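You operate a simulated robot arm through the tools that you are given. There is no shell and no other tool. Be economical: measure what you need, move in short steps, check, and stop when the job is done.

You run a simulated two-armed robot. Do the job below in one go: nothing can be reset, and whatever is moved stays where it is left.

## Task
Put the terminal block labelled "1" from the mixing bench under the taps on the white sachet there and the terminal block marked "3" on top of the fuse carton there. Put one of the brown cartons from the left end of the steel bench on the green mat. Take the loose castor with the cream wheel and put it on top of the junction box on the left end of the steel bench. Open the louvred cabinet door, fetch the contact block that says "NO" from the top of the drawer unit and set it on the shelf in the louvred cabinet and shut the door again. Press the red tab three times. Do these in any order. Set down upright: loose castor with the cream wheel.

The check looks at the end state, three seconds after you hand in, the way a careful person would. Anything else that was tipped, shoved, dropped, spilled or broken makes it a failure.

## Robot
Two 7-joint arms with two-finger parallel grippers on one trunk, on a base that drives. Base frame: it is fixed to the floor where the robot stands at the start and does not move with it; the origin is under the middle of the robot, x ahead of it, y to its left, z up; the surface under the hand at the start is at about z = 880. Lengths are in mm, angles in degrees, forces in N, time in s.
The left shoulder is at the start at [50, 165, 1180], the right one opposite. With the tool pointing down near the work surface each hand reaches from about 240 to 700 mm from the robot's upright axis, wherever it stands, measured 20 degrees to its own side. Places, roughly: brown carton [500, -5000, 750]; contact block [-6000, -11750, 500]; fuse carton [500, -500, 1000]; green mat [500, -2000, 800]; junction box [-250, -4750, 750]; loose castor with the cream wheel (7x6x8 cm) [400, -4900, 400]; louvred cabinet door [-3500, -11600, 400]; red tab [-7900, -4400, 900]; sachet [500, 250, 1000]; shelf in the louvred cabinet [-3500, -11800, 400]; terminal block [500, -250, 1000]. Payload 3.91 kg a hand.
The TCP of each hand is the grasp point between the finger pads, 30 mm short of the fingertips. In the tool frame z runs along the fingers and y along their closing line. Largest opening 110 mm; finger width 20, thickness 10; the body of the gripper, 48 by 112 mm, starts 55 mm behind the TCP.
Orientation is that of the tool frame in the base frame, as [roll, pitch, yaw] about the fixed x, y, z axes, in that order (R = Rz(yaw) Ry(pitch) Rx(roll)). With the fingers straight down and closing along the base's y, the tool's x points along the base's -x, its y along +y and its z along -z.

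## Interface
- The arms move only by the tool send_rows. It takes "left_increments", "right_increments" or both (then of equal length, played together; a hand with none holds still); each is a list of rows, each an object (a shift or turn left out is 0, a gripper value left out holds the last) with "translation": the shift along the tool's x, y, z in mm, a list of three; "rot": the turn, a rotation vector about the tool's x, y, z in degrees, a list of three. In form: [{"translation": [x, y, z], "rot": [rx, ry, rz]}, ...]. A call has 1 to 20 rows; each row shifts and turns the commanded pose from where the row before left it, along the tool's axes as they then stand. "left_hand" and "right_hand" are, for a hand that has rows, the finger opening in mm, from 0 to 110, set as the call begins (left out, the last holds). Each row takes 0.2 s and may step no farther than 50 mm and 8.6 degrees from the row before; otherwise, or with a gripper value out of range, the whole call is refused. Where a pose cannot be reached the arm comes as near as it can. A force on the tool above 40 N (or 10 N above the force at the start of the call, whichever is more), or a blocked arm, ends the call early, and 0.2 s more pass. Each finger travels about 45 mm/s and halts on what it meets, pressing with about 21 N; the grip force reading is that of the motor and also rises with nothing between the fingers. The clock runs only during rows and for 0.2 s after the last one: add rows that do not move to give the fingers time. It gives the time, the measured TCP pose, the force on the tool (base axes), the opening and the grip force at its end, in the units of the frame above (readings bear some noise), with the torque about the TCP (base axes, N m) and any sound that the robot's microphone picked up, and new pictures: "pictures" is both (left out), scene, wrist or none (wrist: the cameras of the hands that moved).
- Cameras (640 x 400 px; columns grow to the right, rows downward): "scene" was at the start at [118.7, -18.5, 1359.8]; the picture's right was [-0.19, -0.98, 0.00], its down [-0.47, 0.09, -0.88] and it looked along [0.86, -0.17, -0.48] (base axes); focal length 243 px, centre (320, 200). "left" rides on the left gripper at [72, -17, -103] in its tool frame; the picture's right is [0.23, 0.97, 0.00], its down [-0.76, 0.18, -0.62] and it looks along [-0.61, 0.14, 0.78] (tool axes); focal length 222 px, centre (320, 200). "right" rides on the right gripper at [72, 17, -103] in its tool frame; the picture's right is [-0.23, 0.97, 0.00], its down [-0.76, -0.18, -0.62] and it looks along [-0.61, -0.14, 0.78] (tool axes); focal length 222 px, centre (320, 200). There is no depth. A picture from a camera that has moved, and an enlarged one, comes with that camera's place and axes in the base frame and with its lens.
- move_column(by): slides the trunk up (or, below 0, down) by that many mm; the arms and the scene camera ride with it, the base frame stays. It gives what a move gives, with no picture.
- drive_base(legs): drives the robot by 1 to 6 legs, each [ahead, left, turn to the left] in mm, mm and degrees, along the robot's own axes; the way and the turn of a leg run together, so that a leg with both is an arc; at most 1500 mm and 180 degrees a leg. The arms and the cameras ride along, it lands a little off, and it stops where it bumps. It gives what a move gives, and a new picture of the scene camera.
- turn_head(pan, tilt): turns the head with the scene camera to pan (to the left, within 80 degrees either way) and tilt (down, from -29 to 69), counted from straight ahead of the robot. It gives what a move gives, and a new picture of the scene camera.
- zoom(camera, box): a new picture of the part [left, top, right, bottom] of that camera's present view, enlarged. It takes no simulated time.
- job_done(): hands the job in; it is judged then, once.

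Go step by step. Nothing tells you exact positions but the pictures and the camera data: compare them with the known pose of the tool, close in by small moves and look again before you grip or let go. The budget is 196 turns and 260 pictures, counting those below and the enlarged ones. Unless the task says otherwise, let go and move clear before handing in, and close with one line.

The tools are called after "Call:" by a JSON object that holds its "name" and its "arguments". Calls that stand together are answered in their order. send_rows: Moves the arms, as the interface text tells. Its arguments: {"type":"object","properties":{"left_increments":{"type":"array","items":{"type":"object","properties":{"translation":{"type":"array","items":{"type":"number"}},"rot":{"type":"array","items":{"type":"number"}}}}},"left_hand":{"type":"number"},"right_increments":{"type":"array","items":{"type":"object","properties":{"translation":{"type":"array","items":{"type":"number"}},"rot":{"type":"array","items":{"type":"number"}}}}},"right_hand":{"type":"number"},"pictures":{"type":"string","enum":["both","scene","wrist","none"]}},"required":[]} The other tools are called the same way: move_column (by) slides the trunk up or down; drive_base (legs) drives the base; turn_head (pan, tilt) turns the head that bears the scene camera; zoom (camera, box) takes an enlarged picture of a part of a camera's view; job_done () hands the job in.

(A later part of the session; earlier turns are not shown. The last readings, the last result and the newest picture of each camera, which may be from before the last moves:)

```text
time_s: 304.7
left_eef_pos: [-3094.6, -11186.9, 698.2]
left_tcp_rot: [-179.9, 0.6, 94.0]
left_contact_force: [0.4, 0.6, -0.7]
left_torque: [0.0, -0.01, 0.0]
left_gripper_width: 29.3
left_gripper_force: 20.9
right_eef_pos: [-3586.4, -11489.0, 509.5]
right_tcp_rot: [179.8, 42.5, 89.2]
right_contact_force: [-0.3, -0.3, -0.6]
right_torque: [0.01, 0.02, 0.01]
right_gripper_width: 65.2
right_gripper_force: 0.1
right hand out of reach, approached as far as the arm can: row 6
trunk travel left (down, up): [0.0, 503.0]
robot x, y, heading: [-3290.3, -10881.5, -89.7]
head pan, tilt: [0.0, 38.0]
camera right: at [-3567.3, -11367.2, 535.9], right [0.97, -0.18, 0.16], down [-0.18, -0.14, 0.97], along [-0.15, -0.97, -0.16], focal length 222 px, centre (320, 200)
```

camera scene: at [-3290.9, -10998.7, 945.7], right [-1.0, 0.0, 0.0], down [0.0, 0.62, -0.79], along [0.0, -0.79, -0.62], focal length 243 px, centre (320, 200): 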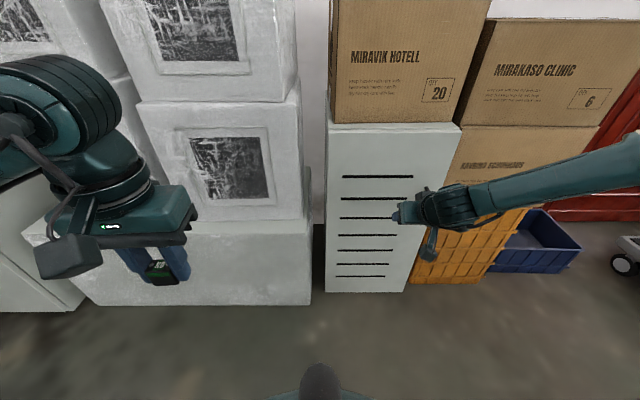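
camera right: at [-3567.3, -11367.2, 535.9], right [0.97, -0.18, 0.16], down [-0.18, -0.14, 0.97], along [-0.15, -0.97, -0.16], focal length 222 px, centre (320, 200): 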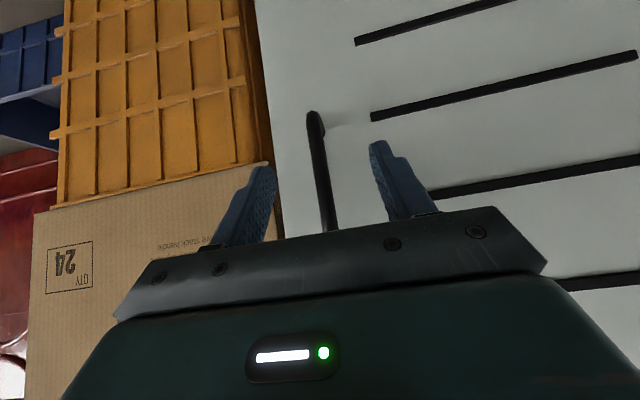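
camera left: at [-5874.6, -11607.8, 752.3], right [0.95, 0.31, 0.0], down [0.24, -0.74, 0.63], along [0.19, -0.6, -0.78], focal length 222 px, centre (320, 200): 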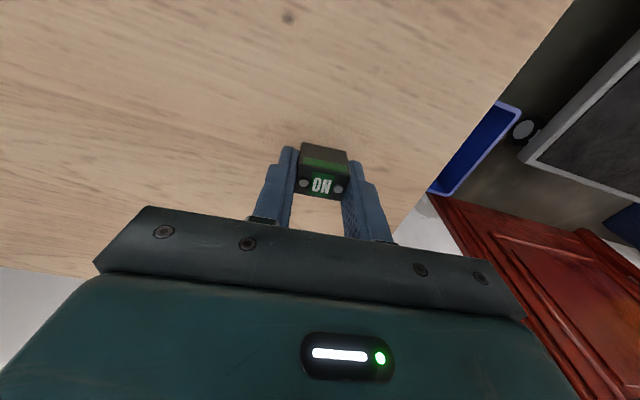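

The bar is between the fingers. I bring the hand onto it by driving 50 mm forward.

Call:
{"name": "drive_base", "arguments": {"legs": [[50, 0, 0]]}}

Call:
{"name": "send_rows", "arguments": {"right_increments": [{}, {}], "pictures": "wrist"}}

```text
time_s: 305.7
left_eef_pos: [-3097.0, -11223.7, 699.6]
left_tcp_rot: [-179.8, 0.4, 93.7]
left_contact_force: [0.7, -0.5, -0.2]
left_torque: [0.01, 0.02, -0.04]
left_gripper_width: 29.3
left_gripper_force: 21.3
right_eef_pos: [-3585.0, -11523.0, 507.0]
right_tcp_rot: [179.5, 42.1, 89.5]
right_contact_force: [-0.4, 2.9, 0.8]
right_torque: [0.02, 0.02, 0.06]
right_gripper_width: 65.2
right_gripper_force: 0.1
trunk travel left (down, up): [0.0, 503.0]
robot x, y, heading: [-3287.4, -10921.0, -89.9]
head pan, tilt: [0.0, 38.0]
stopped in leg 1: the force on the tool passed its limit at 90 N (the readings are from after the stop); the commanded pose is now the measured one
camera scene: at [-3291.2, -11036.6, 945.6], right [-1.0, 0.0, 0.0], down [0.0, 0.62, -0.79], along [0.0, -0.79, -0.62], focal length 243 px, centre (320, 200)
```

scene: 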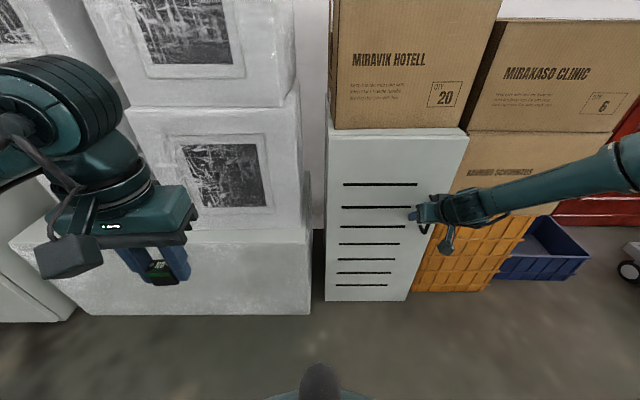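

```text
time_s: 306.3
left_eef_pos: [-3096.1, -11224.2, 698.7]
left_tcp_rot: [-179.9, 0.5, 93.7]
left_contact_force: [-0.9, 0.8, -1.0]
left_torque: [0.05, -0.01, 0.01]
left_gripper_width: 29.2
left_gripper_force: 21.1
right_eef_pos: [-3586.6, -11522.4, 506.9]
right_tcp_rot: [179.6, 42.0, 89.5]
right_contact_force: [-0.2, 3.0, 1.6]
right_torque: [-0.02, 0.02, 0.05]
right_gripper_width: 64.8
right_gripper_force: 0.1
trunk travel left (down, up): [0.0, 503.0]
robot x, y, heading: [-3293.5, -10921.1, -90.3]
head pan, tilt: [0.0, 38.0]
camera right: at [-3567.1, -11400.4, 534.6], right [0.97, -0.17, 0.16], down [-0.18, -0.15, 0.97], along [-0.14, -0.97, -0.18], focal length 222 px, centre (320, 200)
```

right: 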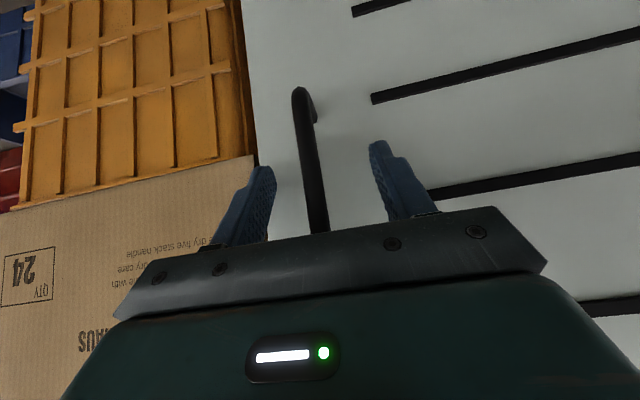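

The fingertips met the door, the bar lies well between the pads. I close on it.

Call:
{"name": "send_rows", "arguments": {"right_increments": [{"translation": [2, 0, -2]}, {}, {}, {}, {}, {}, {}], "right_hand": 0, "pictures": "wrist"}}

```text
time_s: 307.9
left_eef_pos: [-3095.3, -11224.7, 698.1]
left_tcp_rot: [-180.0, 0.4, 93.7]
left_contact_force: [-0.3, -0.2, -0.5]
left_torque: [-0.01, 0.0, 0.01]
left_gripper_width: 29.2
left_gripper_force: 20.9
right_eef_pos: [-3587.8, -11519.5, 508.0]
right_tcp_rot: [179.7, 41.9, 89.4]
right_contact_force: [-12.0, 1.7, 2.6]
right_torque: [-0.01, 0.64, 0.04]
right_gripper_width: 10.6
right_gripper_force: 45.4
trunk travel left (down, up): [0.0, 503.0]
robot x, y, heading: [-3291.2, -10918.6, -90.0]
head pan, tilt: [0.0, 38.0]
camera right: at [-3568.8, -11397.2, 534.6], right [0.97, -0.18, 0.16], down [-0.18, -0.15, 0.97], along [-0.15, -0.97, -0.17], focal length 222 px, centre (320, 200)
```

right: 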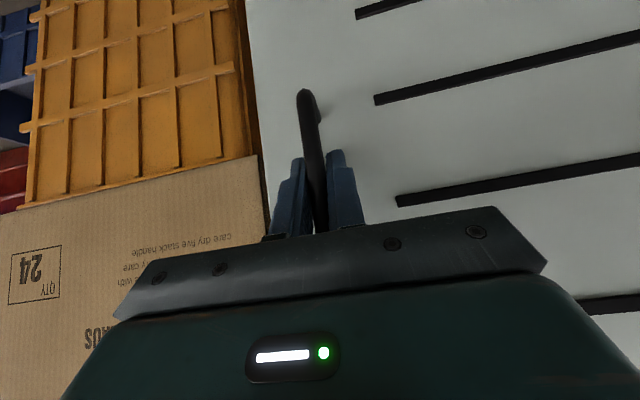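

The handle is gripped. I pull it along the door's arc in small steps.

Call:
{"name": "send_rows", "arguments": {"right_increments": [{"translation": [8, 2, -7]}, {"translation": [12, 4, -11]}, {"translation": [13, 5, -12]}, {"translation": [13, 6, -12]}, {"translation": [13, 7, -12]}, {}], "pictures": "scene"}}

```text
time_s: 309.3
left_eef_pos: [-3095.5, -11224.7, 697.6]
left_tcp_rot: [-179.9, 0.3, 93.9]
left_contact_force: [0.0, -0.5, -1.5]
left_torque: [0.02, 0.02, 0.04]
left_gripper_width: 29.2
left_gripper_force: 20.9
right_eef_pos: [-3559.4, -11439.6, 507.8]
right_tcp_rot: [179.5, 41.8, 89.7]
right_contact_force: [-0.5, 0.7, 1.2]
right_torque: [0.94, 1.42, -0.03]
right_gripper_width: 10.8
right_gripper_force: 44.8
trunk travel left (down, up): [0.0, 503.0]
robot x, y, heading: [-3289.7, -10920.4, -90.0]
head pan, tilt: [0.0, 38.0]
camera scene: at [-3290.8, -11036.8, 945.6], right [-1.0, 0.0, 0.0], down [0.0, 0.62, -0.79], along [0.0, -0.79, -0.62], focal length 243 px, centre (320, 200)
```

scene: 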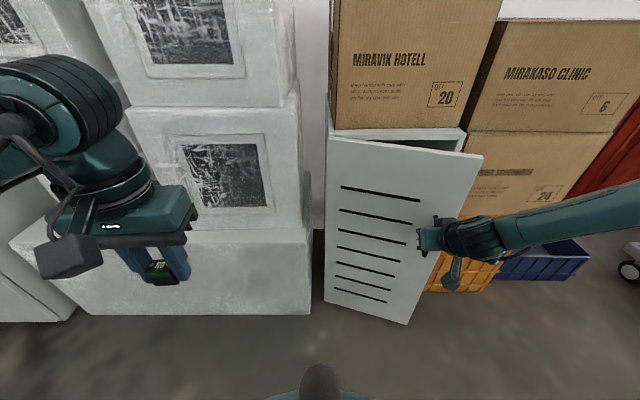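

Door opens smoothly. I continue the arc.

Call:
{"name": "send_rows", "arguments": {"right_increments": [{"translation": [11, 7, -10]}, {"translation": [11, 8, -10]}, {"translation": [11, 9, -10]}, {"translation": [10, 9, -9]}, {"translation": [10, 10, -9]}, {"translation": [10, 11, -9]}, {"translation": [9, 11, -8]}, {}], "pictures": "scene"}}

```text
time_s: 310.0
left_eef_pos: [-3093.2, -11224.1, 698.6]
left_tcp_rot: [-179.8, 0.3, 94.1]
left_contact_force: [0.7, -0.8, 0.8]
left_torque: [0.03, 0.0, -0.01]
left_gripper_width: 29.4
left_gripper_force: 21.0
right_eef_pos: [-3533.2, -11401.9, 506.5]
right_tcp_rot: [179.3, 42.0, 90.2]
right_contact_force: [5.9, -4.3, -12.0]
right_torque: [-0.73, 1.14, 0.18]
right_gripper_width: 10.9
right_gripper_force: 45.1
trunk travel left (down, up): [0.0, 503.0]
robot x, y, heading: [-3288.8, -10920.7, -90.2]
head pan, tilt: [0.0, 38.0]
stopped in row 3 (right hand): the force on the tool passed its limit at 44 N (the readings are from after the stop); the commanded pose is now the measured one
camera scene: at [-3290.4, -11037.8, 945.6], right [-1.0, 0.0, 0.0], down [0.0, 0.62, -0.79], along [0.0, -0.79, -0.62], focal length 243 px, centre (320, 200)
```

scene: 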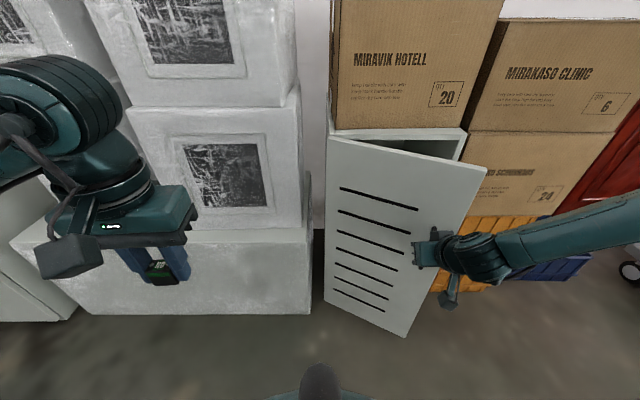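

The fixed hand angle now fights the door. I release the handle, back the hand off, and will push the door open from behind its edge instead.

Call:
{"name": "send_rows", "arguments": {"right_increments": [{}, {}, {}, {"translation": [10, 0, -10]}, {"translation": [20, -5, -20]}, {"translation": [25, -10, -25]}, {"translation": [15, -30, -15]}, {"translation": [0, -45, 0]}, {"translation": [0, -40, 0]}, {}], "right_hand": 60, "pictures": "scene"}}

```text
time_s: 312.2
left_eef_pos: [-3094.7, -11224.1, 698.4]
left_tcp_rot: [-179.8, 0.4, 93.9]
left_contact_force: [0.1, 0.5, -0.8]
left_torque: [0.0, -0.01, -0.01]
left_gripper_width: 29.1
left_gripper_force: 20.9
right_eef_pos: [-3663.3, -11304.0, 512.4]
right_tcp_rot: [179.0, 42.1, 89.8]
right_contact_force: [0.3, -0.8, -0.1]
right_torque: [0.02, 0.03, -0.02]
right_gripper_width: 59.8
right_gripper_force: 0.1
trunk travel left (down, up): [0.0, 503.0]
robot x, y, heading: [-3290.7, -10919.0, -90.4]
head pan, tilt: [0.0, 38.0]
camera scene: at [-3290.5, -11037.1, 945.7], right [-1.0, 0.0, 0.0], down [0.0, 0.62, -0.79], along [0.0, -0.79, -0.62], focal length 243 px, centre (320, 200)
```

scene: 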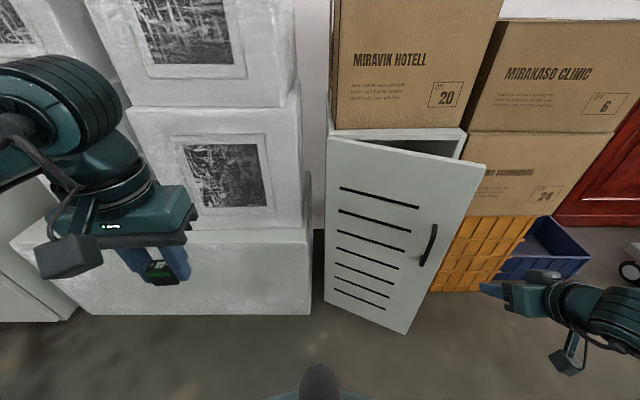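

The door stays open ~25°. I close the fingers, go round its free edge and sweep left behind it.

Call:
{"name": "send_rows", "arguments": {"right_increments": [{"translation": [0, -30, 0]}, {"translation": [0, -30, 0]}, {"translation": [-26.7, 0, 24]}, {"translation": [-26.7, 0, 24]}, {"translation": [-26.7, 0, 24]}, {"translation": [-26.7, 0, 24]}, {"translation": [-26.7, 0, 24]}, {}], "right_hand": 0, "pictures": "scene"}}

```text
time_s: 314.0
left_eef_pos: [-3094.0, -11224.3, 698.5]
left_tcp_rot: [-179.8, 0.4, 93.8]
left_contact_force: [0.5, 0.3, 0.3]
left_torque: [0.04, 0.0, 0.0]
left_gripper_width: 29.2
left_gripper_force: 21.1
right_eef_pos: [-3723.3, -11482.1, 512.3]
right_tcp_rot: [179.1, 42.0, 89.9]
right_contact_force: [0.3, -0.8, -0.2]
right_torque: [-0.01, -0.01, -0.02]
right_gripper_width: 0.0
right_gripper_force: 21.3
right hand out of reach, approached as far as the arm can: row 4
trunk travel left (down, up): [0.0, 503.0]
robot x, y, heading: [-3292.0, -10917.9, -89.9]
head pan, tilt: [0.0, 38.0]
camera scene: at [-3290.4, -11037.1, 945.7], right [-1.0, 0.0, 0.0], down [0.0, 0.62, -0.79], along [0.0, -0.79, -0.62], focal length 243 px, centre (320, 200)
```

scene: 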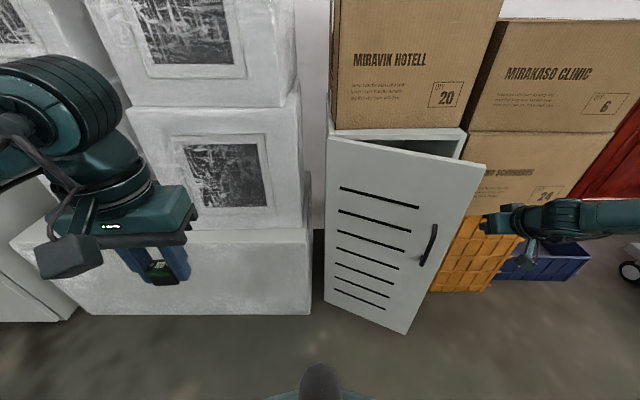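

Call:
{"name": "send_rows", "arguments": {"right_increments": [{"translation": [0, 24, 0]}, {"translation": [0, 24, 0]}, {"translation": [0, 24, 0]}, {"translation": [0, 24, 0]}, {"translation": [0, 24, 0]}, {"translation": [0, 24, 0]}, {"translation": [0, 24, 0]}, {"translation": [0, 20, 0]}, {}], "pictures": "scene"}}

```text
time_s: 314.9
left_eef_pos: [-3095.1, -11225.2, 698.6]
left_tcp_rot: [-180.0, 0.4, 93.9]
left_contact_force: [1.0, -0.9, -0.2]
left_torque: [0.0, -0.03, -0.01]
left_gripper_width: 29.2
left_gripper_force: 21.5
right_eef_pos: [-3659.7, -11479.4, 511.7]
right_tcp_rot: [180.0, 42.2, 88.8]
right_contact_force: [-0.4, -0.1, -0.6]
right_torque: [0.02, -0.01, -0.01]
right_gripper_width: 0.0
right_gripper_force: 20.9
trunk travel left (down, up): [0.0, 503.0]
robot x, y, heading: [-3292.0, -10917.1, -90.1]
head pan, tilt: [0.0, 38.0]
stopped in row 4 (right hand): the force on the tool passed its limit at 60 N (the readings are from after the stop); the commanded pose is now the measured one
camera scene: at [-3291.1, -11037.1, 945.6], right [-1.0, 0.0, 0.0], down [0.0, 0.62, -0.79], along [0.0, -0.79, -0.62], focal length 243 px, centre (320, 200)
```

scene: 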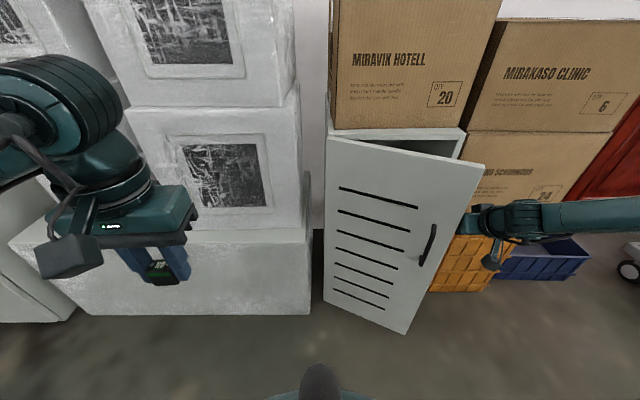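

The gripper body hit the door's edge end-on. I move right a little, drive 45 mm deeper, and sweep again.

Call:
{"name": "send_rows", "arguments": {"right_increments": [{"translation": [0, -20, 0]}, {"translation": [0, -20, 0]}, {}], "pictures": "none"}}

Call:
{"name": "drive_base", "arguments": {"legs": [[50, 0, 0]]}}

Call:
{"name": "send_rows", "arguments": {"right_increments": [{"translation": [0, 15, 0]}, {"translation": [0, 15, 0]}, {"translation": [0, 15, 0]}, {"translation": [0, 15, 0]}, {"translation": [0, 15, 0]}, {"translation": [0, 15, 0]}, {"translation": [0, 15, 0]}, {"translation": [0, 15, 0]}, {}], "pictures": "scene"}}

```text
time_s: 315.7
left_eef_pos: [-3095.6, -11224.4, 698.5]
left_tcp_rot: [-179.9, 0.3, 93.8]
left_contact_force: [0.7, 0.3, -0.5]
left_torque: [0.0, -0.01, 0.03]
left_gripper_width: 29.5
left_gripper_force: 20.9
right_eef_pos: [-3699.6, -11478.6, 511.7]
right_tcp_rot: [-180.0, 42.0, 89.0]
right_contact_force: [0.2, -0.1, 0.0]
right_torque: [0.05, 0.02, 0.0]
right_gripper_width: 0.0
right_gripper_force: 20.7
trunk travel left (down, up): [0.0, 503.0]
robot x, y, heading: [-3290.0, -10920.2, -90.2]
head pan, tilt: [0.0, 38.0]
```

```text
time_s: 316.6
left_eef_pos: [-3096.5, -11274.4, 698.7]
left_tcp_rot: [-179.8, 0.4, 93.8]
left_contact_force: [0.0, 0.1, -0.4]
left_torque: [0.0, 0.01, -0.01]
left_gripper_width: 29.2
left_gripper_force: 20.8
right_eef_pos: [-3700.1, -11528.2, 511.2]
right_tcp_rot: [-179.9, 42.1, 89.0]
right_contact_force: [0.4, 0.7, -0.1]
right_torque: [-0.01, 0.01, -0.01]
right_gripper_width: 0.0
right_gripper_force: 21.4
trunk travel left (down, up): [0.0, 503.0]
robot x, y, heading: [-3290.5, -10970.7, -90.5]
head pan, tilt: [0.0, 38.0]
camera scene: at [-3291.2, -11086.1, 945.7], right [-1.0, 0.0, 0.0], down [0.0, 0.62, -0.79], along [0.0, -0.79, -0.62], focal length 243 px, centre (320, 200)
```

scene: 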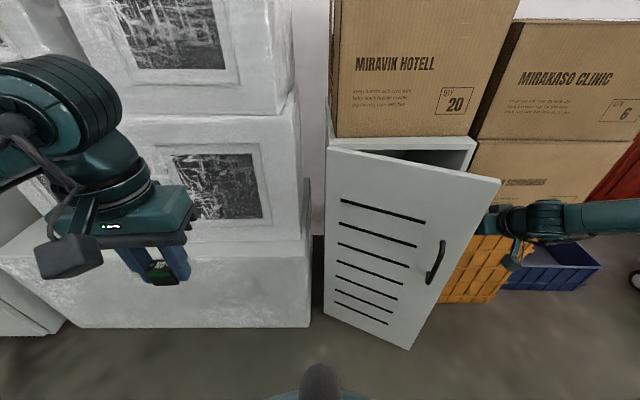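

```text
time_s: 318.9
left_eef_pos: [-3104.8, -11277.0, 698.0]
left_tcp_rot: [180.0, 0.5, 92.5]
left_contact_force: [-0.6, -0.2, 0.2]
left_torque: [-0.03, -0.04, 0.03]
left_gripper_width: 28.9
left_gripper_force: 21.3
right_eef_pos: [-3643.2, -11520.2, 509.4]
right_tcp_rot: [179.0, 42.7, 80.7]
right_contact_force: [-0.1, -0.2, -0.2]
right_torque: [-0.07, 0.07, -0.01]
right_gripper_width: 0.2
right_gripper_force: 20.7
trunk travel left (down, up): [0.0, 503.0]
robot x, y, heading: [-3291.1, -10971.5, -91.5]
head pan, tilt: [0.0, 38.0]
stopped in row 9 (right hand): the arm was blocked; the commanded pose is now the measured one
camera scene: at [-3295.6, -11084.4, 943.9], right [-1.0, 0.03, 0.0], down [0.02, 0.61, -0.79], along [-0.02, -0.79, -0.61], focal length 243 px, centre (320, 200)
```

scene: 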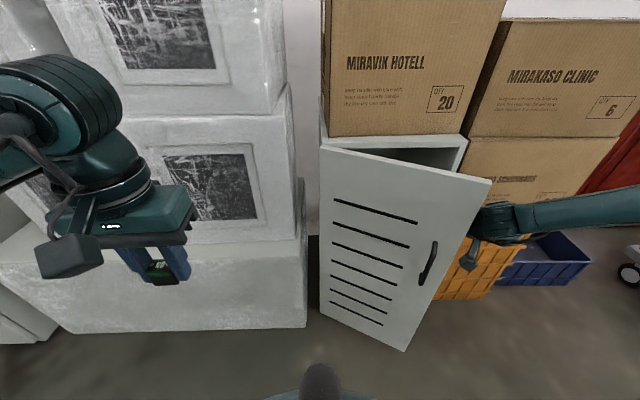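

The fingertip met the cabinet side. New idea: point the hand straight down and hook the fingers behind the door's top edge (z≈700), then pull. I withdraw and turn the hand down.

Call:
{"name": "send_rows", "arguments": {"right_increments": [{"translation": [0, -25, 0]}, {"translation": [15, -25, -13]}, {"translation": [15, -20, -13]}, {"translation": [20, 0, -18]}, {"translation": [10, 0, -30], "rot": [0, 8.4, 0]}, {"translation": [0, 0, -40], "rot": [0, 8.4, 0]}, {"translation": [0, 0, -40], "rot": [0, 8.4, 0]}, {"translation": [0, 0, -45], "rot": [0, 8.4, 0]}, {"translation": [0, 0, -45], "rot": [0, 8.4, 0]}, {"translation": [0, 0, -40], "rot": [0, 0, -8]}, {}], "pictures": "none"}}

Call:
{"name": "drive_base", "arguments": {"legs": [[-60, 60, 1.5]]}}

```text
time_s: 321.2
left_eef_pos: [-3102.3, -11277.3, 698.9]
left_tcp_rot: [-179.9, 0.4, 92.6]
left_contact_force: [-0.8, 0.2, 0.0]
left_torque: [0.0, -0.04, -0.02]
left_gripper_width: 29.2
left_gripper_force: 21.0
right_eef_pos: [-3690.6, -11357.0, 720.6]
right_tcp_rot: [179.3, 0.7, 89.9]
right_contact_force: [-0.4, 0.4, -0.2]
right_torque: [0.03, -0.02, 0.03]
right_gripper_width: 0.0
right_gripper_force: 21.0
trunk travel left (down, up): [0.0, 503.0]
robot x, y, heading: [-3293.0, -10970.6, -91.5]
head pan, tilt: [0.0, 38.0]
```

```text
time_s: 322.4
left_eef_pos: [-3035.2, -11212.3, 698.9]
left_tcp_rot: [-179.9, 0.4, 94.0]
left_contact_force: [-0.2, 0.7, -0.4]
left_torque: [0.01, -0.01, 0.0]
left_gripper_width: 29.2
left_gripper_force: 21.2
right_eef_pos: [-3621.1, -11307.7, 719.8]
right_tcp_rot: [179.4, 0.6, 91.3]
right_contact_force: [0.0, -0.1, -0.1]
right_torque: [-0.01, -0.02, 0.0]
right_gripper_width: 0.1
right_gripper_force: 21.1
trunk travel left (down, up): [0.0, 503.0]
robot x, y, heading: [-3230.0, -10907.1, -90.3]
head pan, tilt: [0.0, 38.0]
camera scene: at [-3231.0, -11026.4, 945.7], right [-1.0, 0.0, 0.0], down [0.0, 0.62, -0.79], along [0.0, -0.79, -0.62], focal length 243 px, centre (320, 200)
```

scene: 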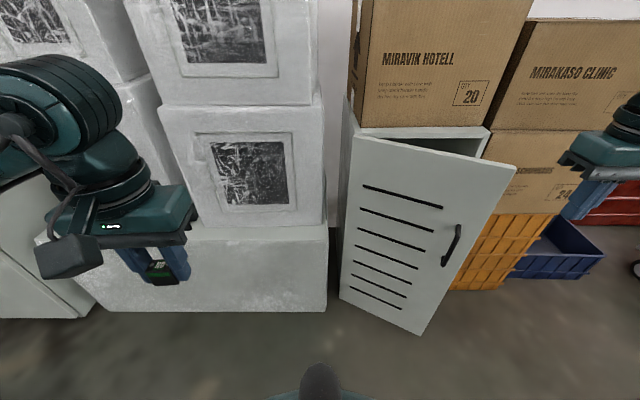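

Door free edge is ≈[-3595,-11424], top z≈710. I go over it and hook the closed fingers down behind it.

Call:
{"name": "send_rows", "arguments": {"right_increments": [{"translation": [0, 0, -35]}, {"translation": [0, 0, -35]}, {"translation": [-36.5, 12, 0]}, {"translation": [-36.5, 12, 0]}, {"translation": [-36.5, 12, 0]}, {"translation": [-36.5, 12, 0]}, {"translation": [-36.5, 12, 0]}, {"translation": [0, 0, 25]}, {"translation": [0, 0, 25]}, {"translation": [0, 0, 25]}, {"translation": [0, 0, 20]}, {}], "pictures": "both"}}

```text
time_s: 325.1
left_eef_pos: [-3034.8, -11213.7, 699.0]
left_tcp_rot: [-179.9, 0.4, 94.1]
left_contact_force: [-0.4, -0.4, 0.2]
left_torque: [-0.02, 0.01, 0.0]
left_gripper_width: 29.2
left_gripper_force: 20.9
right_eef_pos: [-3556.3, -11489.0, 696.2]
right_tcp_rot: [179.2, 0.5, 91.4]
right_contact_force: [0.1, -1.0, -0.1]
right_torque: [0.0, 0.02, 0.02]
right_gripper_width: 0.0
right_gripper_force: 20.4
trunk travel left (down, up): [0.0, 503.0]
robot x, y, heading: [-3231.5, -10912.4, -90.0]
head pan, tilt: [0.0, 38.0]
camera scene: at [-3231.0, -11026.4, 945.7], right [-1.0, 0.0, 0.0], down [0.0, 0.62, -0.79], along [0.0, -0.79, -0.62], focal length 243 px, centre (320, 200)
camera right: at [-3540.5, -11416.4, 798.4], right [0.98, -0.2, 0.01], down [-0.17, -0.76, 0.63], along [-0.12, -0.62, -0.78], focal length 222 px, centre (320, 200)
```

scene: 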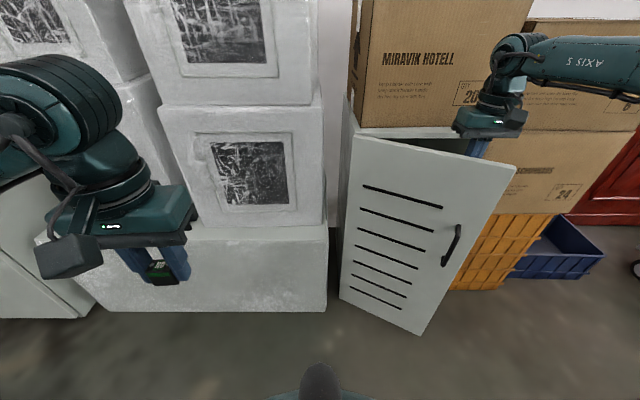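
right: 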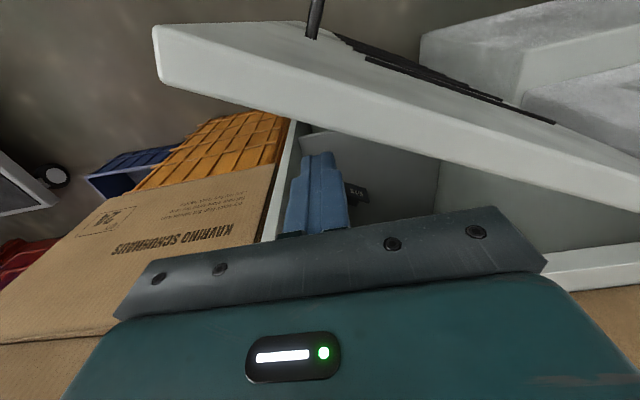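

The fingers hang behind the door. I pull it along the arc toward me and left.

Call:
{"name": "send_rows", "arguments": {"right_increments": [{"translation": [19, 7, 0]}, {"translation": [19, 9, 0]}, {"translation": [19, 9, 0]}, {"translation": [19, 9, 0]}, {"translation": [16, 13, 0]}, {"translation": [16, 13, 0]}, {"translation": [17, 14, 0]}, {"translation": [12, 17, 0]}, {"translation": [12, 18, 0]}, {"translation": [11, 18, 0]}, {}], "pictures": "scene"}}

```text
time_s: 327.4
left_eef_pos: [-3033.5, -11212.8, 699.4]
left_tcp_rot: [-179.9, 0.5, 94.1]
left_contact_force: [0.4, -0.3, 0.0]
left_torque: [0.01, -0.02, -0.02]
left_gripper_width: 29.0
left_gripper_force: 20.9
right_eef_pos: [-3433.8, -11325.8, 698.6]
right_tcp_rot: [179.3, 0.6, 91.4]
right_contact_force: [0.0, -0.2, -0.3]
right_torque: [0.03, -0.03, -0.04]
right_gripper_width: 0.0
right_gripper_force: 21.1
trunk travel left (down, up): [0.0, 503.0]
robot x, y, heading: [-3227.9, -10909.2, -89.8]
head pan, tilt: [0.0, 38.0]
camera scene: at [-3231.0, -11026.3, 945.7], right [-1.0, 0.0, 0.0], down [0.0, 0.62, -0.79], along [0.0, -0.79, -0.62], focal length 243 px, centre (320, 200)
```

scene: 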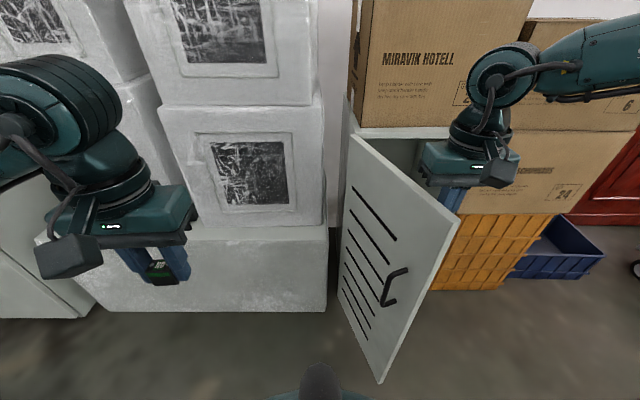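

Works well. To make room for the door tip, I move the hand 70 mm forward, back the base 110 mm, then sweep left.

Call:
{"name": "send_rows", "arguments": {"right_increments": [{"translation": [-25, -8, 0]}, {"translation": [-25, -8, 0]}, {"translation": [-20, 0, 0]}, {}], "pictures": "none"}}

Call:
{"name": "drive_base", "arguments": {"legs": [[-120, 0, 0]]}}

Call:
{"name": "send_rows", "arguments": {"right_increments": [{"translation": [-5, 15, 0]}, {"translation": [-5, 15, 0]}, {"translation": [-5, 15, 0]}, {"translation": [-5, 15, 0]}, {"translation": [0, 15, 0]}, {"translation": [0, 15, 0]}, {"translation": [0, 15, 0]}, {}], "pictures": "scene"}}

```text
time_s: 328.4
left_eef_pos: [-3034.4, -11212.5, 699.0]
left_tcp_rot: [-179.9, 0.4, 94.1]
left_contact_force: [-0.2, 0.5, -1.0]
left_torque: [-0.01, -0.01, 0.02]
left_gripper_width: 29.3
left_gripper_force: 20.7
right_eef_pos: [-3447.0, -11397.4, 698.5]
right_tcp_rot: [179.3, 0.6, 91.3]
right_contact_force: [-0.6, 0.0, 0.3]
right_torque: [-0.04, -0.01, 0.0]
right_gripper_width: 0.1
right_gripper_force: 20.7
trunk travel left (down, up): [0.0, 503.0]
robot x, y, heading: [-3229.1, -10913.8, -89.9]
head pan, tilt: [0.0, 38.0]
```

```text
time_s: 329.7
left_eef_pos: [-3035.3, -11095.2, 698.4]
left_tcp_rot: [-179.9, 0.4, 94.0]
left_contact_force: [-0.4, -1.1, -0.2]
left_torque: [0.02, 0.02, -0.01]
left_gripper_width: 29.2
left_gripper_force: 20.9
right_eef_pos: [-3448.1, -11278.6, 699.4]
right_tcp_rot: [179.3, 0.5, 91.3]
right_contact_force: [0.0, -0.3, 0.0]
right_torque: [0.03, 0.01, -0.01]
right_gripper_width: 0.0
right_gripper_force: 21.3
trunk travel left (down, up): [0.0, 503.0]
robot x, y, heading: [-3230.9, -10790.9, -90.1]
head pan, tilt: [0.0, 38.0]
camera scene: at [-3231.1, -10908.6, 945.7], right [-1.0, 0.0, 0.0], down [0.0, 0.62, -0.79], along [0.0, -0.79, -0.62], focal length 243 px, centre (320, 200)
```

scene: 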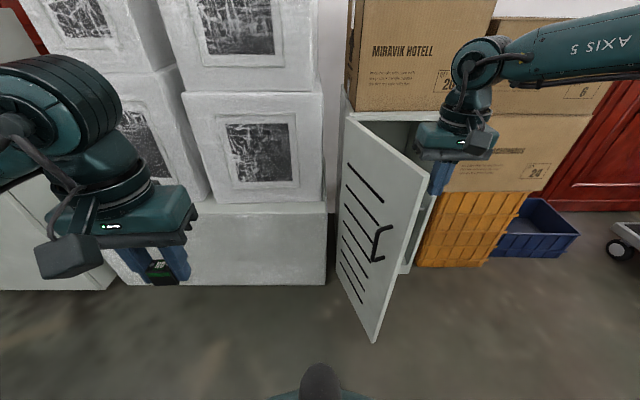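

```text
time_s: 331.5
left_eef_pos: [-3034.5, -11095.5, 698.6]
left_tcp_rot: [-179.8, 0.4, 94.0]
left_contact_force: [0.1, -0.4, -0.1]
left_torque: [-0.01, -0.02, 0.01]
left_gripper_width: 29.2
left_gripper_force: 21.0
right_eef_pos: [-3370.9, -11272.9, 700.2]
right_tcp_rot: [179.3, 0.7, 91.2]
right_contact_force: [0.7, -0.2, -0.6]
right_torque: [-0.04, 0.02, -0.01]
right_gripper_width: 0.0
right_gripper_force: 21.2
right hand out of reach, approached as far as the arm can: row 4, 5, 6, 7
trunk travel left (down, up): [0.0, 503.0]
robot x, y, heading: [-3235.2, -10792.2, -89.7]
head pan, tilt: [0.0, 38.0]
camera scene: at [-3231.1, -10908.5, 945.7], right [-1.0, 0.0, 0.0], down [0.0, 0.62, -0.79], along [0.0, -0.79, -0.62], focal length 243 px, centre (320, 200)
```

scene: 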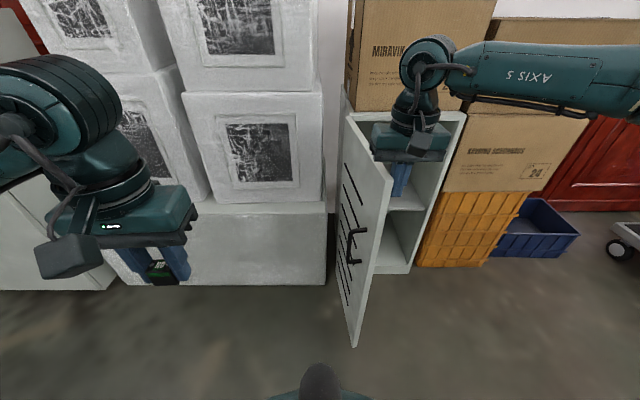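

Almost square. I strafe the base left 90 mm to push the door past 90°.

Call:
{"name": "drive_base", "arguments": {"legs": [[0, 100, 0]]}}

```text
time_s: 333.0
left_eef_pos: [-2935.9, -11094.4, 699.5]
left_tcp_rot: [-179.9, 0.5, 94.1]
left_contact_force: [-0.5, -0.8, -1.1]
left_torque: [0.02, -0.02, -0.02]
left_gripper_width: 29.3
left_gripper_force: 21.1
right_eef_pos: [-3271.3, -11272.3, 700.3]
right_tcp_rot: [179.3, 0.7, 91.3]
right_contact_force: [-0.1, 0.4, 0.1]
right_torque: [-0.02, -0.04, 0.03]
right_gripper_width: 0.1
right_gripper_force: 21.3
trunk travel left (down, up): [0.0, 503.0]
robot x, y, heading: [-3132.5, -10792.9, -89.8]
head pan, tilt: [0.0, 38.0]
camera scene: at [-3132.1, -10908.4, 945.7], right [-1.0, 0.0, 0.0], down [0.0, 0.62, -0.79], along [0.0, -0.79, -0.62], focal length 243 px, centre (320, 200)
```

scene: 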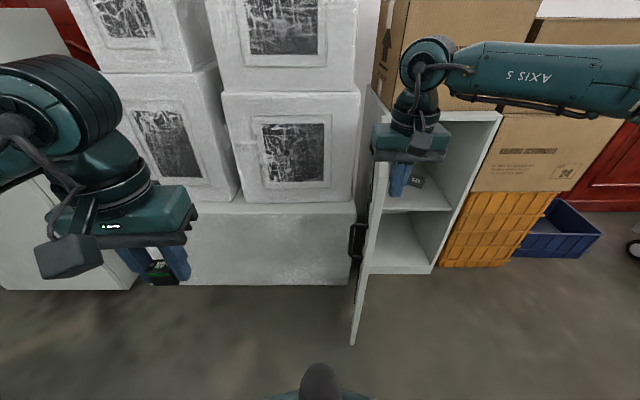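

The door stands just past 90°. I lift the right hand clear and move the base right to x≈−3690, so the door is on my left.

Call:
{"name": "send_rows", "arguments": {"right_increments": [{"translation": [0, -20, -30]}, {"translation": [0, -10, -35]}, {"translation": [20, -10, -30]}, {"translation": [35, -20, 0]}, {"translation": [35, -25, 0]}, {"translation": [35, -25, 0]}, {}], "pictures": "none"}}

Call:
{"name": "drive_base", "arguments": {"legs": [[0, -555, 0]]}}

```text
time_s: 334.6
left_eef_pos: [-2935.4, -11094.3, 698.0]
left_tcp_rot: [-180.0, 0.3, 94.0]
left_contact_force: [-0.4, -0.1, -0.1]
left_torque: [-0.01, 0.01, -0.01]
left_gripper_width: 29.3
left_gripper_force: 21.0
right_eef_pos: [-3387.0, -11149.4, 792.1]
right_tcp_rot: [179.3, 0.6, 91.3]
right_contact_force: [-0.9, 0.1, -0.6]
right_torque: [-0.02, 0.0, 0.01]
right_gripper_width: 0.0
right_gripper_force: 21.7
trunk travel left (down, up): [0.0, 503.0]
robot x, y, heading: [-3133.5, -10791.7, -89.8]
head pan, tilt: [0.0, 38.0]
```

```text
time_s: 340.0
left_eef_pos: [-3486.7, -11097.3, 698.3]
left_tcp_rot: [-179.9, 0.4, 94.6]
left_contact_force: [0.0, -0.4, -0.4]
left_torque: [0.05, 0.01, 0.01]
left_gripper_width: 29.1
left_gripper_force: 20.9
right_eef_pos: [-3937.9, -11156.6, 793.9]
right_tcp_rot: [179.3, 0.8, 91.9]
right_contact_force: [0.2, 0.3, 0.1]
right_torque: [0.01, 0.01, -0.03]
right_gripper_width: 0.1
right_gripper_force: 21.3
trunk travel left (down, up): [0.0, 503.0]
robot x, y, heading: [-3686.3, -10799.7, -89.2]
head pan, tilt: [0.0, 38.0]
camera scene: at [-3684.5, -10911.5, 945.7], right [-1.0, -0.01, 0.0], down [-0.01, 0.62, -0.79], along [0.01, -0.79, -0.62], focal length 243 px, centre (320, 200)
```

scene: 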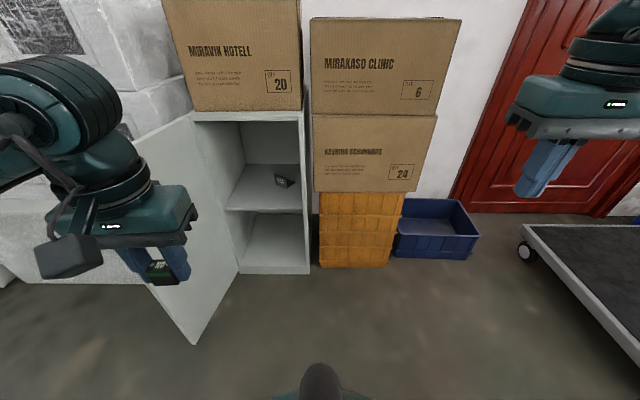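

The cabinet interior is visible: shelf z≈395 (y −11560…−11880), another black object stands at right of it. I pitch the left hand with the block to ~43° and then drive closer.

Call:
{"name": "send_rows", "arguments": {"left_increments": [{"rot": [0, -5, 0]}, {"rot": [0, -8, 0]}, {"rot": [0, -8, 0]}, {"rot": [0, -8, 0]}, {"rot": [0, -8, 0]}, {"rot": [0, -6, 0]}, {}], "pictures": "none"}}

Call:
{"name": "drive_base", "arguments": {"legs": [[230, 0, -0.8]]}}

```text
time_s: 341.6
left_eef_pos: [-3504.8, -11171.4, 735.9]
left_tcp_rot: [-179.9, 43.3, 94.6]
left_contact_force: [-0.6, 0.5, -0.4]
left_torque: [0.02, 0.02, 0.0]
left_gripper_width: 29.3
left_gripper_force: 21.1
left hand out of reach, approached as far as the arm can: row 3, 4, 5, 6
right_eef_pos: [-3937.6, -11155.8, 793.1]
right_tcp_rot: [179.4, 0.6, 91.8]
right_contact_force: [0.3, -0.4, -0.7]
right_torque: [-0.01, -0.02, 0.01]
right_gripper_width: 0.1
right_gripper_force: 20.6
trunk travel left (down, up): [0.0, 503.0]
robot x, y, heading: [-3685.7, -10792.2, -89.4]
head pan, tilt: [0.0, 38.0]
```

```text
time_s: 343.3
left_eef_pos: [-3512.1, -11403.1, 738.4]
left_tcp_rot: [180.0, 43.4, 93.6]
left_contact_force: [-0.1, -0.3, -0.3]
left_torque: [-0.02, -0.01, 0.01]
left_gripper_width: 29.0
left_gripper_force: 20.4
right_eef_pos: [-3944.1, -11380.3, 792.7]
right_tcp_rot: [179.0, 0.7, 90.9]
right_contact_force: [0.2, 0.7, -1.0]
right_torque: [0.01, 0.02, 0.01]
right_gripper_width: 0.0
right_gripper_force: 20.9
trunk travel left (down, up): [0.0, 503.0]
robot x, y, heading: [-3683.8, -11022.9, -90.2]
head pan, tilt: [0.0, 38.0]
camera scene: at [-3687.4, -11140.6, 946.0], right [-1.0, 0.01, 0.0], down [0.01, 0.62, -0.79], along [0.0, -0.79, -0.62], focal length 243 px, centre (320, 200)
```

scene: 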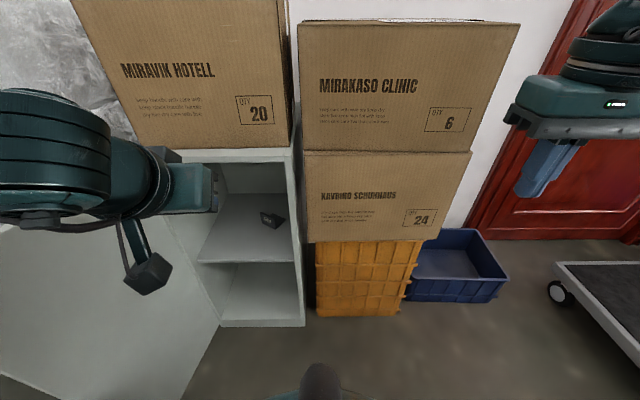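

Call:
{"name": "send_rows", "arguments": {"left_increments": [{"translation": [12, 6, 13]}, {"translation": [24, 12, 25.5]}, {"translation": [24, 12, 25.5]}, {"translation": [24, 12, 25.5]}, {"translation": [24, 12, 25.5]}, {"translation": [24, 12, 25.5]}, {"translation": [24, 12, 25.5]}, {"translation": [14, 6, 15]}, {}], "pictures": "both"}}

```text
time_s: 344.5
left_eef_pos: [-3478.8, -11467.3, 683.2]
left_tcp_rot: [-177.8, 57.5, 94.5]
left_contact_force: [-0.2, -0.7, -1.4]
left_torque: [-0.04, -0.03, 0.0]
left_gripper_width: 29.2
left_gripper_force: 21.0
left hand out of reach, approached as far as the arm can: row 1, 2, 3
right_eef_pos: [-3952.9, -11377.0, 791.6]
right_tcp_rot: [178.5, 0.9, 90.3]
right_contact_force: [-0.2, -1.4, -1.5]
right_torque: [0.03, -0.1, 0.0]
right_gripper_width: 0.0
right_gripper_force: 21.0
trunk travel left (down, up): [0.0, 503.0]
robot x, y, heading: [-3685.9, -11026.5, -90.8]
head pan, tilt: [0.0, 38.0]
stopped in row 6 (left hand): the arm was blocked; the commanded pose is now the measured one
camera scene: at [-3696.0, -11139.9, 946.0], right [-1.0, 0.02, -0.01], down [0.02, 0.61, -0.79], along [0.0, -0.79, -0.61], focal length 243 px, centre (320, 200)
camera left: at [-3501.5, -11341.2, 678.2], right [0.96, 0.17, -0.21], down [0.19, 0.13, 0.97], along [0.19, -0.98, 0.09], focal length 222 px, centre (320, 200)
```

scene: 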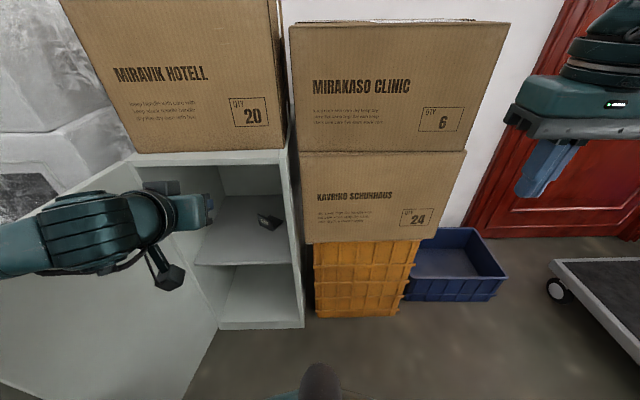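
left: 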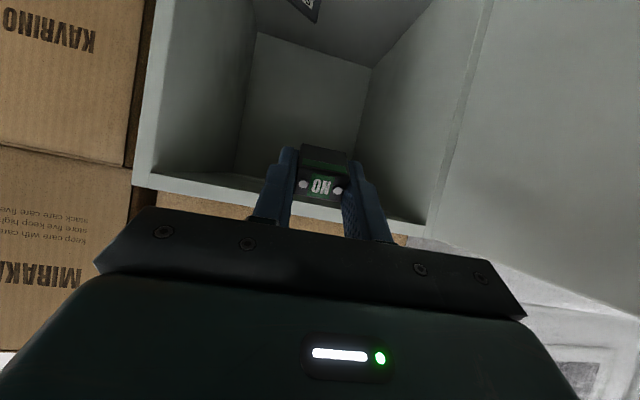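

The left elbow is fouling the open door. I'll swing the door wider (flat against the white boxes); first I withdraw the left hand.

Call:
{"name": "send_rows", "arguments": {"left_increments": [{"translation": [0, 0, -25]}, {"translation": [-10, -5, -35]}, {"translation": [-15, -5, -35], "rot": [0, 6, 0]}, {"translation": [0, 0, -35], "rot": [0, 8, 0]}, {"translation": [0, 0, -20], "rot": [0, 8, 0]}, {"rot": [0, 8, 0]}, {"rot": [0, 8, 0]}, {"rot": [0, 8, 0]}, {"rot": [0, 8, 0]}, {}], "pictures": "none"}}

Call:
{"name": "drive_base", "arguments": {"legs": [[-230, 0, 0.8], [0, 560, 0]]}}

```text
time_s: 346.7
left_eef_pos: [-3490.0, -11396.0, 788.1]
left_tcp_rot: [-178.2, 1.8, 92.6]
left_contact_force: [0.3, -0.1, -0.9]
left_torque: [-0.01, 0.04, -0.01]
left_gripper_width: 29.1
left_gripper_force: 21.3
left hand out of reach, approached as far as the arm can: row 1, 2
right_eef_pos: [-3945.7, -11381.7, 792.8]
right_tcp_rot: [179.3, 0.6, 90.3]
right_contact_force: [0.8, 1.1, 0.4]
right_torque: [0.0, -0.01, -0.02]
right_gripper_width: 0.0
right_gripper_force: 21.1
trunk travel left (down, up): [0.0, 503.0]
robot x, y, heading: [-3685.9, -11025.8, -91.0]
head pan, tilt: [0.0, 38.0]
```

```text
time_s: 353.4
left_eef_pos: [-2921.3, -11167.8, 787.1]
left_tcp_rot: [-178.3, 1.8, 93.5]
left_contact_force: [0.1, 0.3, -0.3]
left_torque: [0.03, 0.03, 0.02]
left_gripper_width: 29.1
left_gripper_force: 20.9
right_eef_pos: [-3378.1, -11159.2, 792.5]
right_tcp_rot: [179.4, 0.7, 91.5]
right_contact_force: [-0.1, -0.5, 0.6]
right_torque: [-0.03, 0.04, -0.01]
right_gripper_width: 0.0
right_gripper_force: 21.0
trunk travel left (down, up): [0.0, 503.0]
robot x, y, heading: [-3121.4, -10799.1, -89.6]
head pan, tilt: [0.0, 38.0]
camera scene: at [-3123.1, -10916.8, 945.7], right [-1.0, 0.0, 0.0], down [0.0, 0.62, -0.79], along [0.0, -0.79, -0.62], focal length 243 px, centre (320, 200)
```

scene: 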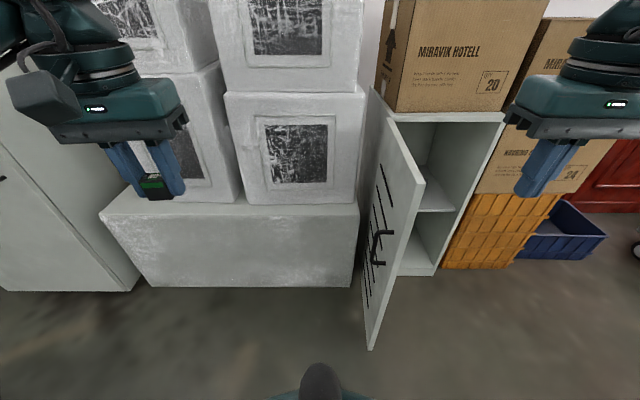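

The door was nudged back to ~85°. I hook the right hand inside its top edge again and push left with the base.

Call:
{"name": "send_rows", "arguments": {"right_increments": [{"translation": [-36, 0, 0]}, {"translation": [-36, 0, 0]}, {"translation": [-36, 0, 0]}, {"translation": [-36, 0, 0]}, {"translation": [-30, 0, 0]}, {"translation": [0, 0, 35]}, {"translation": [0, 0, 35]}, {"translation": [0, 0, 27]}, {"translation": [0, 20, 0]}, {}], "pictures": "none"}}

Call:
{"name": "drive_base", "arguments": {"legs": [[0, 220, 0]]}}

```text
time_s: 355.6
left_eef_pos: [-2920.1, -11167.5, 787.9]
left_tcp_rot: [-178.3, 1.9, 93.5]
left_contact_force: [-0.5, 0.4, -0.6]
left_torque: [0.0, -0.02, 0.02]
left_gripper_width: 29.1
left_gripper_force: 21.3
right_eef_pos: [-3354.0, -11334.0, 697.2]
right_tcp_rot: [179.3, 0.6, 91.4]
right_contact_force: [-0.5, -0.1, -1.2]
right_torque: [-0.03, 0.02, -0.03]
right_gripper_width: 0.0
right_gripper_force: 21.2
trunk travel left (down, up): [0.0, 503.0]
robot x, y, heading: [-3121.7, -10799.2, -89.8]
head pan, tilt: [0.0, 38.0]
```

```text
time_s: 357.2
left_eef_pos: [-2827.2, -11167.3, 787.8]
left_tcp_rot: [-178.3, 2.0, 93.4]
left_contact_force: [-1.0, 0.6, -1.3]
left_torque: [0.01, 0.01, -0.01]
left_gripper_width: 29.0
left_gripper_force: 21.4
right_eef_pos: [-3269.7, -11333.2, 697.6]
right_tcp_rot: [-179.8, 0.6, 90.1]
right_contact_force: [-0.9, 1.4, -0.1]
right_torque: [0.01, -0.05, 0.02]
right_gripper_width: 0.1
right_gripper_force: 21.1
trunk travel left (down, up): [0.0, 503.0]
robot x, y, heading: [-3030.4, -10798.9, -89.8]
head pan, tilt: [0.0, 38.0]
stopped in leg 1: the force on the tool passed its limit at 55 N (the readings are from after the stop); the commanded pose is now the measured one
camera scene: at [-3028.0, -10916.5, 945.6], right [-1.0, 0.0, 0.0], down [0.0, 0.62, -0.79], along [0.0, -0.79, -0.62], focal length 243 px, centre (320, 200)
```

scene: 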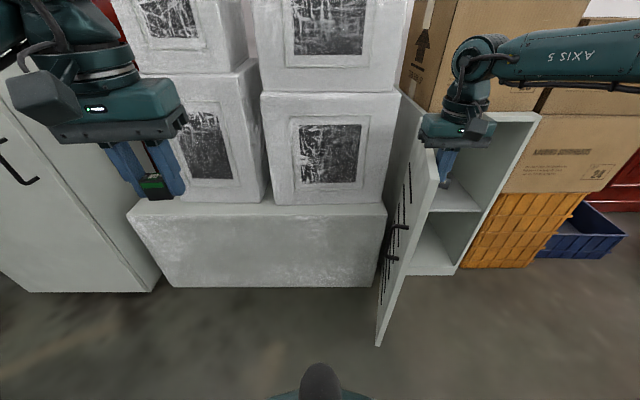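

The door's hinge stops at ~108°. I'll instead enter steeply (≈25° pitch) near the shelf's front with the trunk a bit higher, so the elbow stays above the door. Right hand lifts clear, base goes back to x≈−3690.

Call:
{"name": "send_rows", "arguments": {"right_increments": [{"translation": [0, -20, -30]}, {"translation": [0, -20, -35]}, {"translation": [20, -20, -30]}, {"translation": [35, -20, 0]}, {"translation": [35, -25, 0]}, {"translation": [35, -25, 0]}, {}], "left_increments": [{"translation": [0, 10, 0], "rot": [0, -8, 0]}, {"translation": [0, 10, 0], "rot": [0, -8, 0]}, {"translation": [0, 10, 0], "rot": [0, -7, 0]}, {"translation": [0, 10, 0]}, {}, {}, {}], "pictures": "none"}}

Call:
{"name": "move_column", "arguments": {"by": 100}}

Call:
{"name": "drive_base", "arguments": {"legs": [[0, -660, 0], [130, 0, -0.4]]}}

```text
time_s: 358.8
left_eef_pos: [-2787.4, -11164.4, 786.6]
left_tcp_rot: [-178.1, 24.9, 94.1]
left_contact_force: [-0.3, 0.4, 0.3]
left_torque: [0.03, 0.01, 0.03]
left_gripper_width: 29.2
left_gripper_force: 21.2
right_eef_pos: [-3402.6, -11207.6, 791.9]
right_tcp_rot: [-179.8, 0.5, 90.2]
right_contact_force: [-0.2, 0.8, -0.3]
right_torque: [0.01, 0.03, 0.03]
right_gripper_width: 0.1
right_gripper_force: 20.9
trunk travel left (down, up): [0.0, 503.0]
robot x, y, heading: [-3028.7, -10798.9, -89.9]
head pan, tilt: [0.0, 38.0]
```

```text
time_s: 360.1
left_eef_pos: [-2786.6, -11163.8, 885.7]
left_tcp_rot: [-178.2, 24.9, 94.0]
left_contact_force: [-0.3, 0.6, 0.3]
left_torque: [0.0, -0.02, 0.02]
left_gripper_width: 29.5
left_gripper_force: 21.0
right_eef_pos: [-3403.5, -11208.1, 892.2]
right_tcp_rot: [-179.7, 0.3, 90.2]
right_contact_force: [-0.6, 0.5, 0.0]
right_torque: [-0.03, 0.03, -0.02]
right_gripper_width: 0.0
right_gripper_force: 21.8
trunk travel left (down, up): [-100.0, 403.0]
robot x, y, heading: [-3027.2, -10799.8, -90.2]
head pan, tilt: [0.0, 38.0]
```

```text
time_s: 367.2
left_eef_pos: [-3452.1, -11295.1, 885.9]
left_tcp_rot: [-178.2, 25.0, 93.3]
left_contact_force: [-0.3, 0.1, -0.2]
left_torque: [0.02, 0.02, -0.01]
left_gripper_width: 29.0
left_gripper_force: 20.5
right_eef_pos: [-4064.6, -11329.5, 890.9]
right_tcp_rot: [-179.8, 0.5, 89.4]
right_contact_force: [-0.8, -1.3, 0.1]
right_torque: [0.01, 0.03, 0.0]
right_gripper_width: 0.2
right_gripper_force: 20.8
trunk travel left (down, up): [-100.0, 403.0]
robot x, y, heading: [-3686.4, -10930.5, -91.0]
head pan, tilt: [0.0, 38.0]
camera scene: at [-3687.6, -11044.5, 1045.7], right [-1.0, 0.02, 0.0], down [0.01, 0.62, -0.79], along [-0.01, -0.79, -0.62], focal length 243 px, centre (320, 200)
```

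scene: 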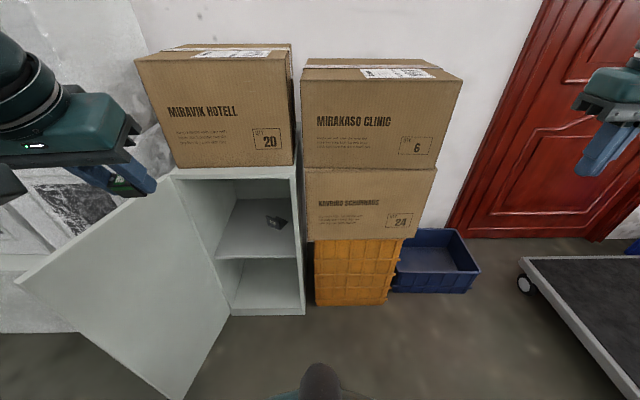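

Call:
{"name": "send_rows", "arguments": {"left_increments": [{"translation": [2, 0, 20]}, {"translation": [5, 1, 34]}, {"translation": [5, 1, 34]}, {"translation": [5, 1, 34]}, {"translation": [5, 1, 34]}, {"translation": [5, 1, 34]}, {"translation": [5, 1, 34]}, {"translation": [5, 1, 34]}, {"translation": [5, 1, 34]}, {"translation": [5, 1, 34]}, {"translation": [5, 1, 34]}, {"translation": [5, 1, 34]}, {"translation": [3, 0, 18]}, {}], "pictures": "scene"}}

```text
time_s: 370.2
left_eef_pos: [-3445.3, -11414.2, 487.9]
left_tcp_rot: [-178.1, 24.9, 93.3]
left_contact_force: [0.0, 0.5, -0.8]
left_torque: [0.0, -0.02, 0.01]
left_gripper_width: 29.3
left_gripper_force: 20.6
right_eef_pos: [-4065.5, -11330.9, 891.4]
right_tcp_rot: [-179.8, 0.4, 89.4]
right_contact_force: [0.1, 0.5, 0.2]
right_torque: [0.02, -0.02, 0.0]
right_gripper_width: 0.0
right_gripper_force: 21.3
trunk travel left (down, up): [-100.0, 403.0]
robot x, y, heading: [-3684.0, -10926.3, -91.0]
head pan, tilt: [0.0, 38.0]
camera scene: at [-3687.6, -11044.6, 1045.7], right [-1.0, 0.02, 0.0], down [0.01, 0.62, -0.79], along [-0.01, -0.79, -0.62], focal length 243 px, centre (320, 200)
```

scene: 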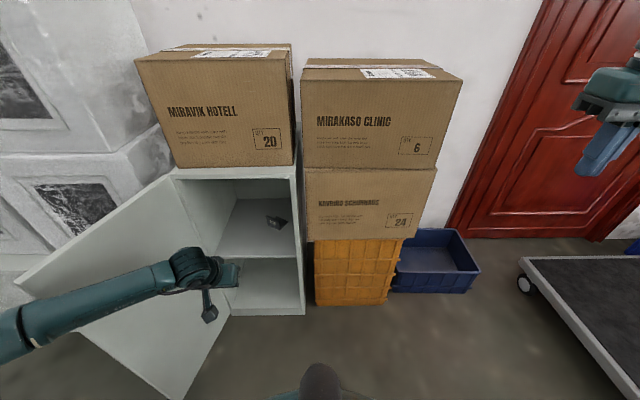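

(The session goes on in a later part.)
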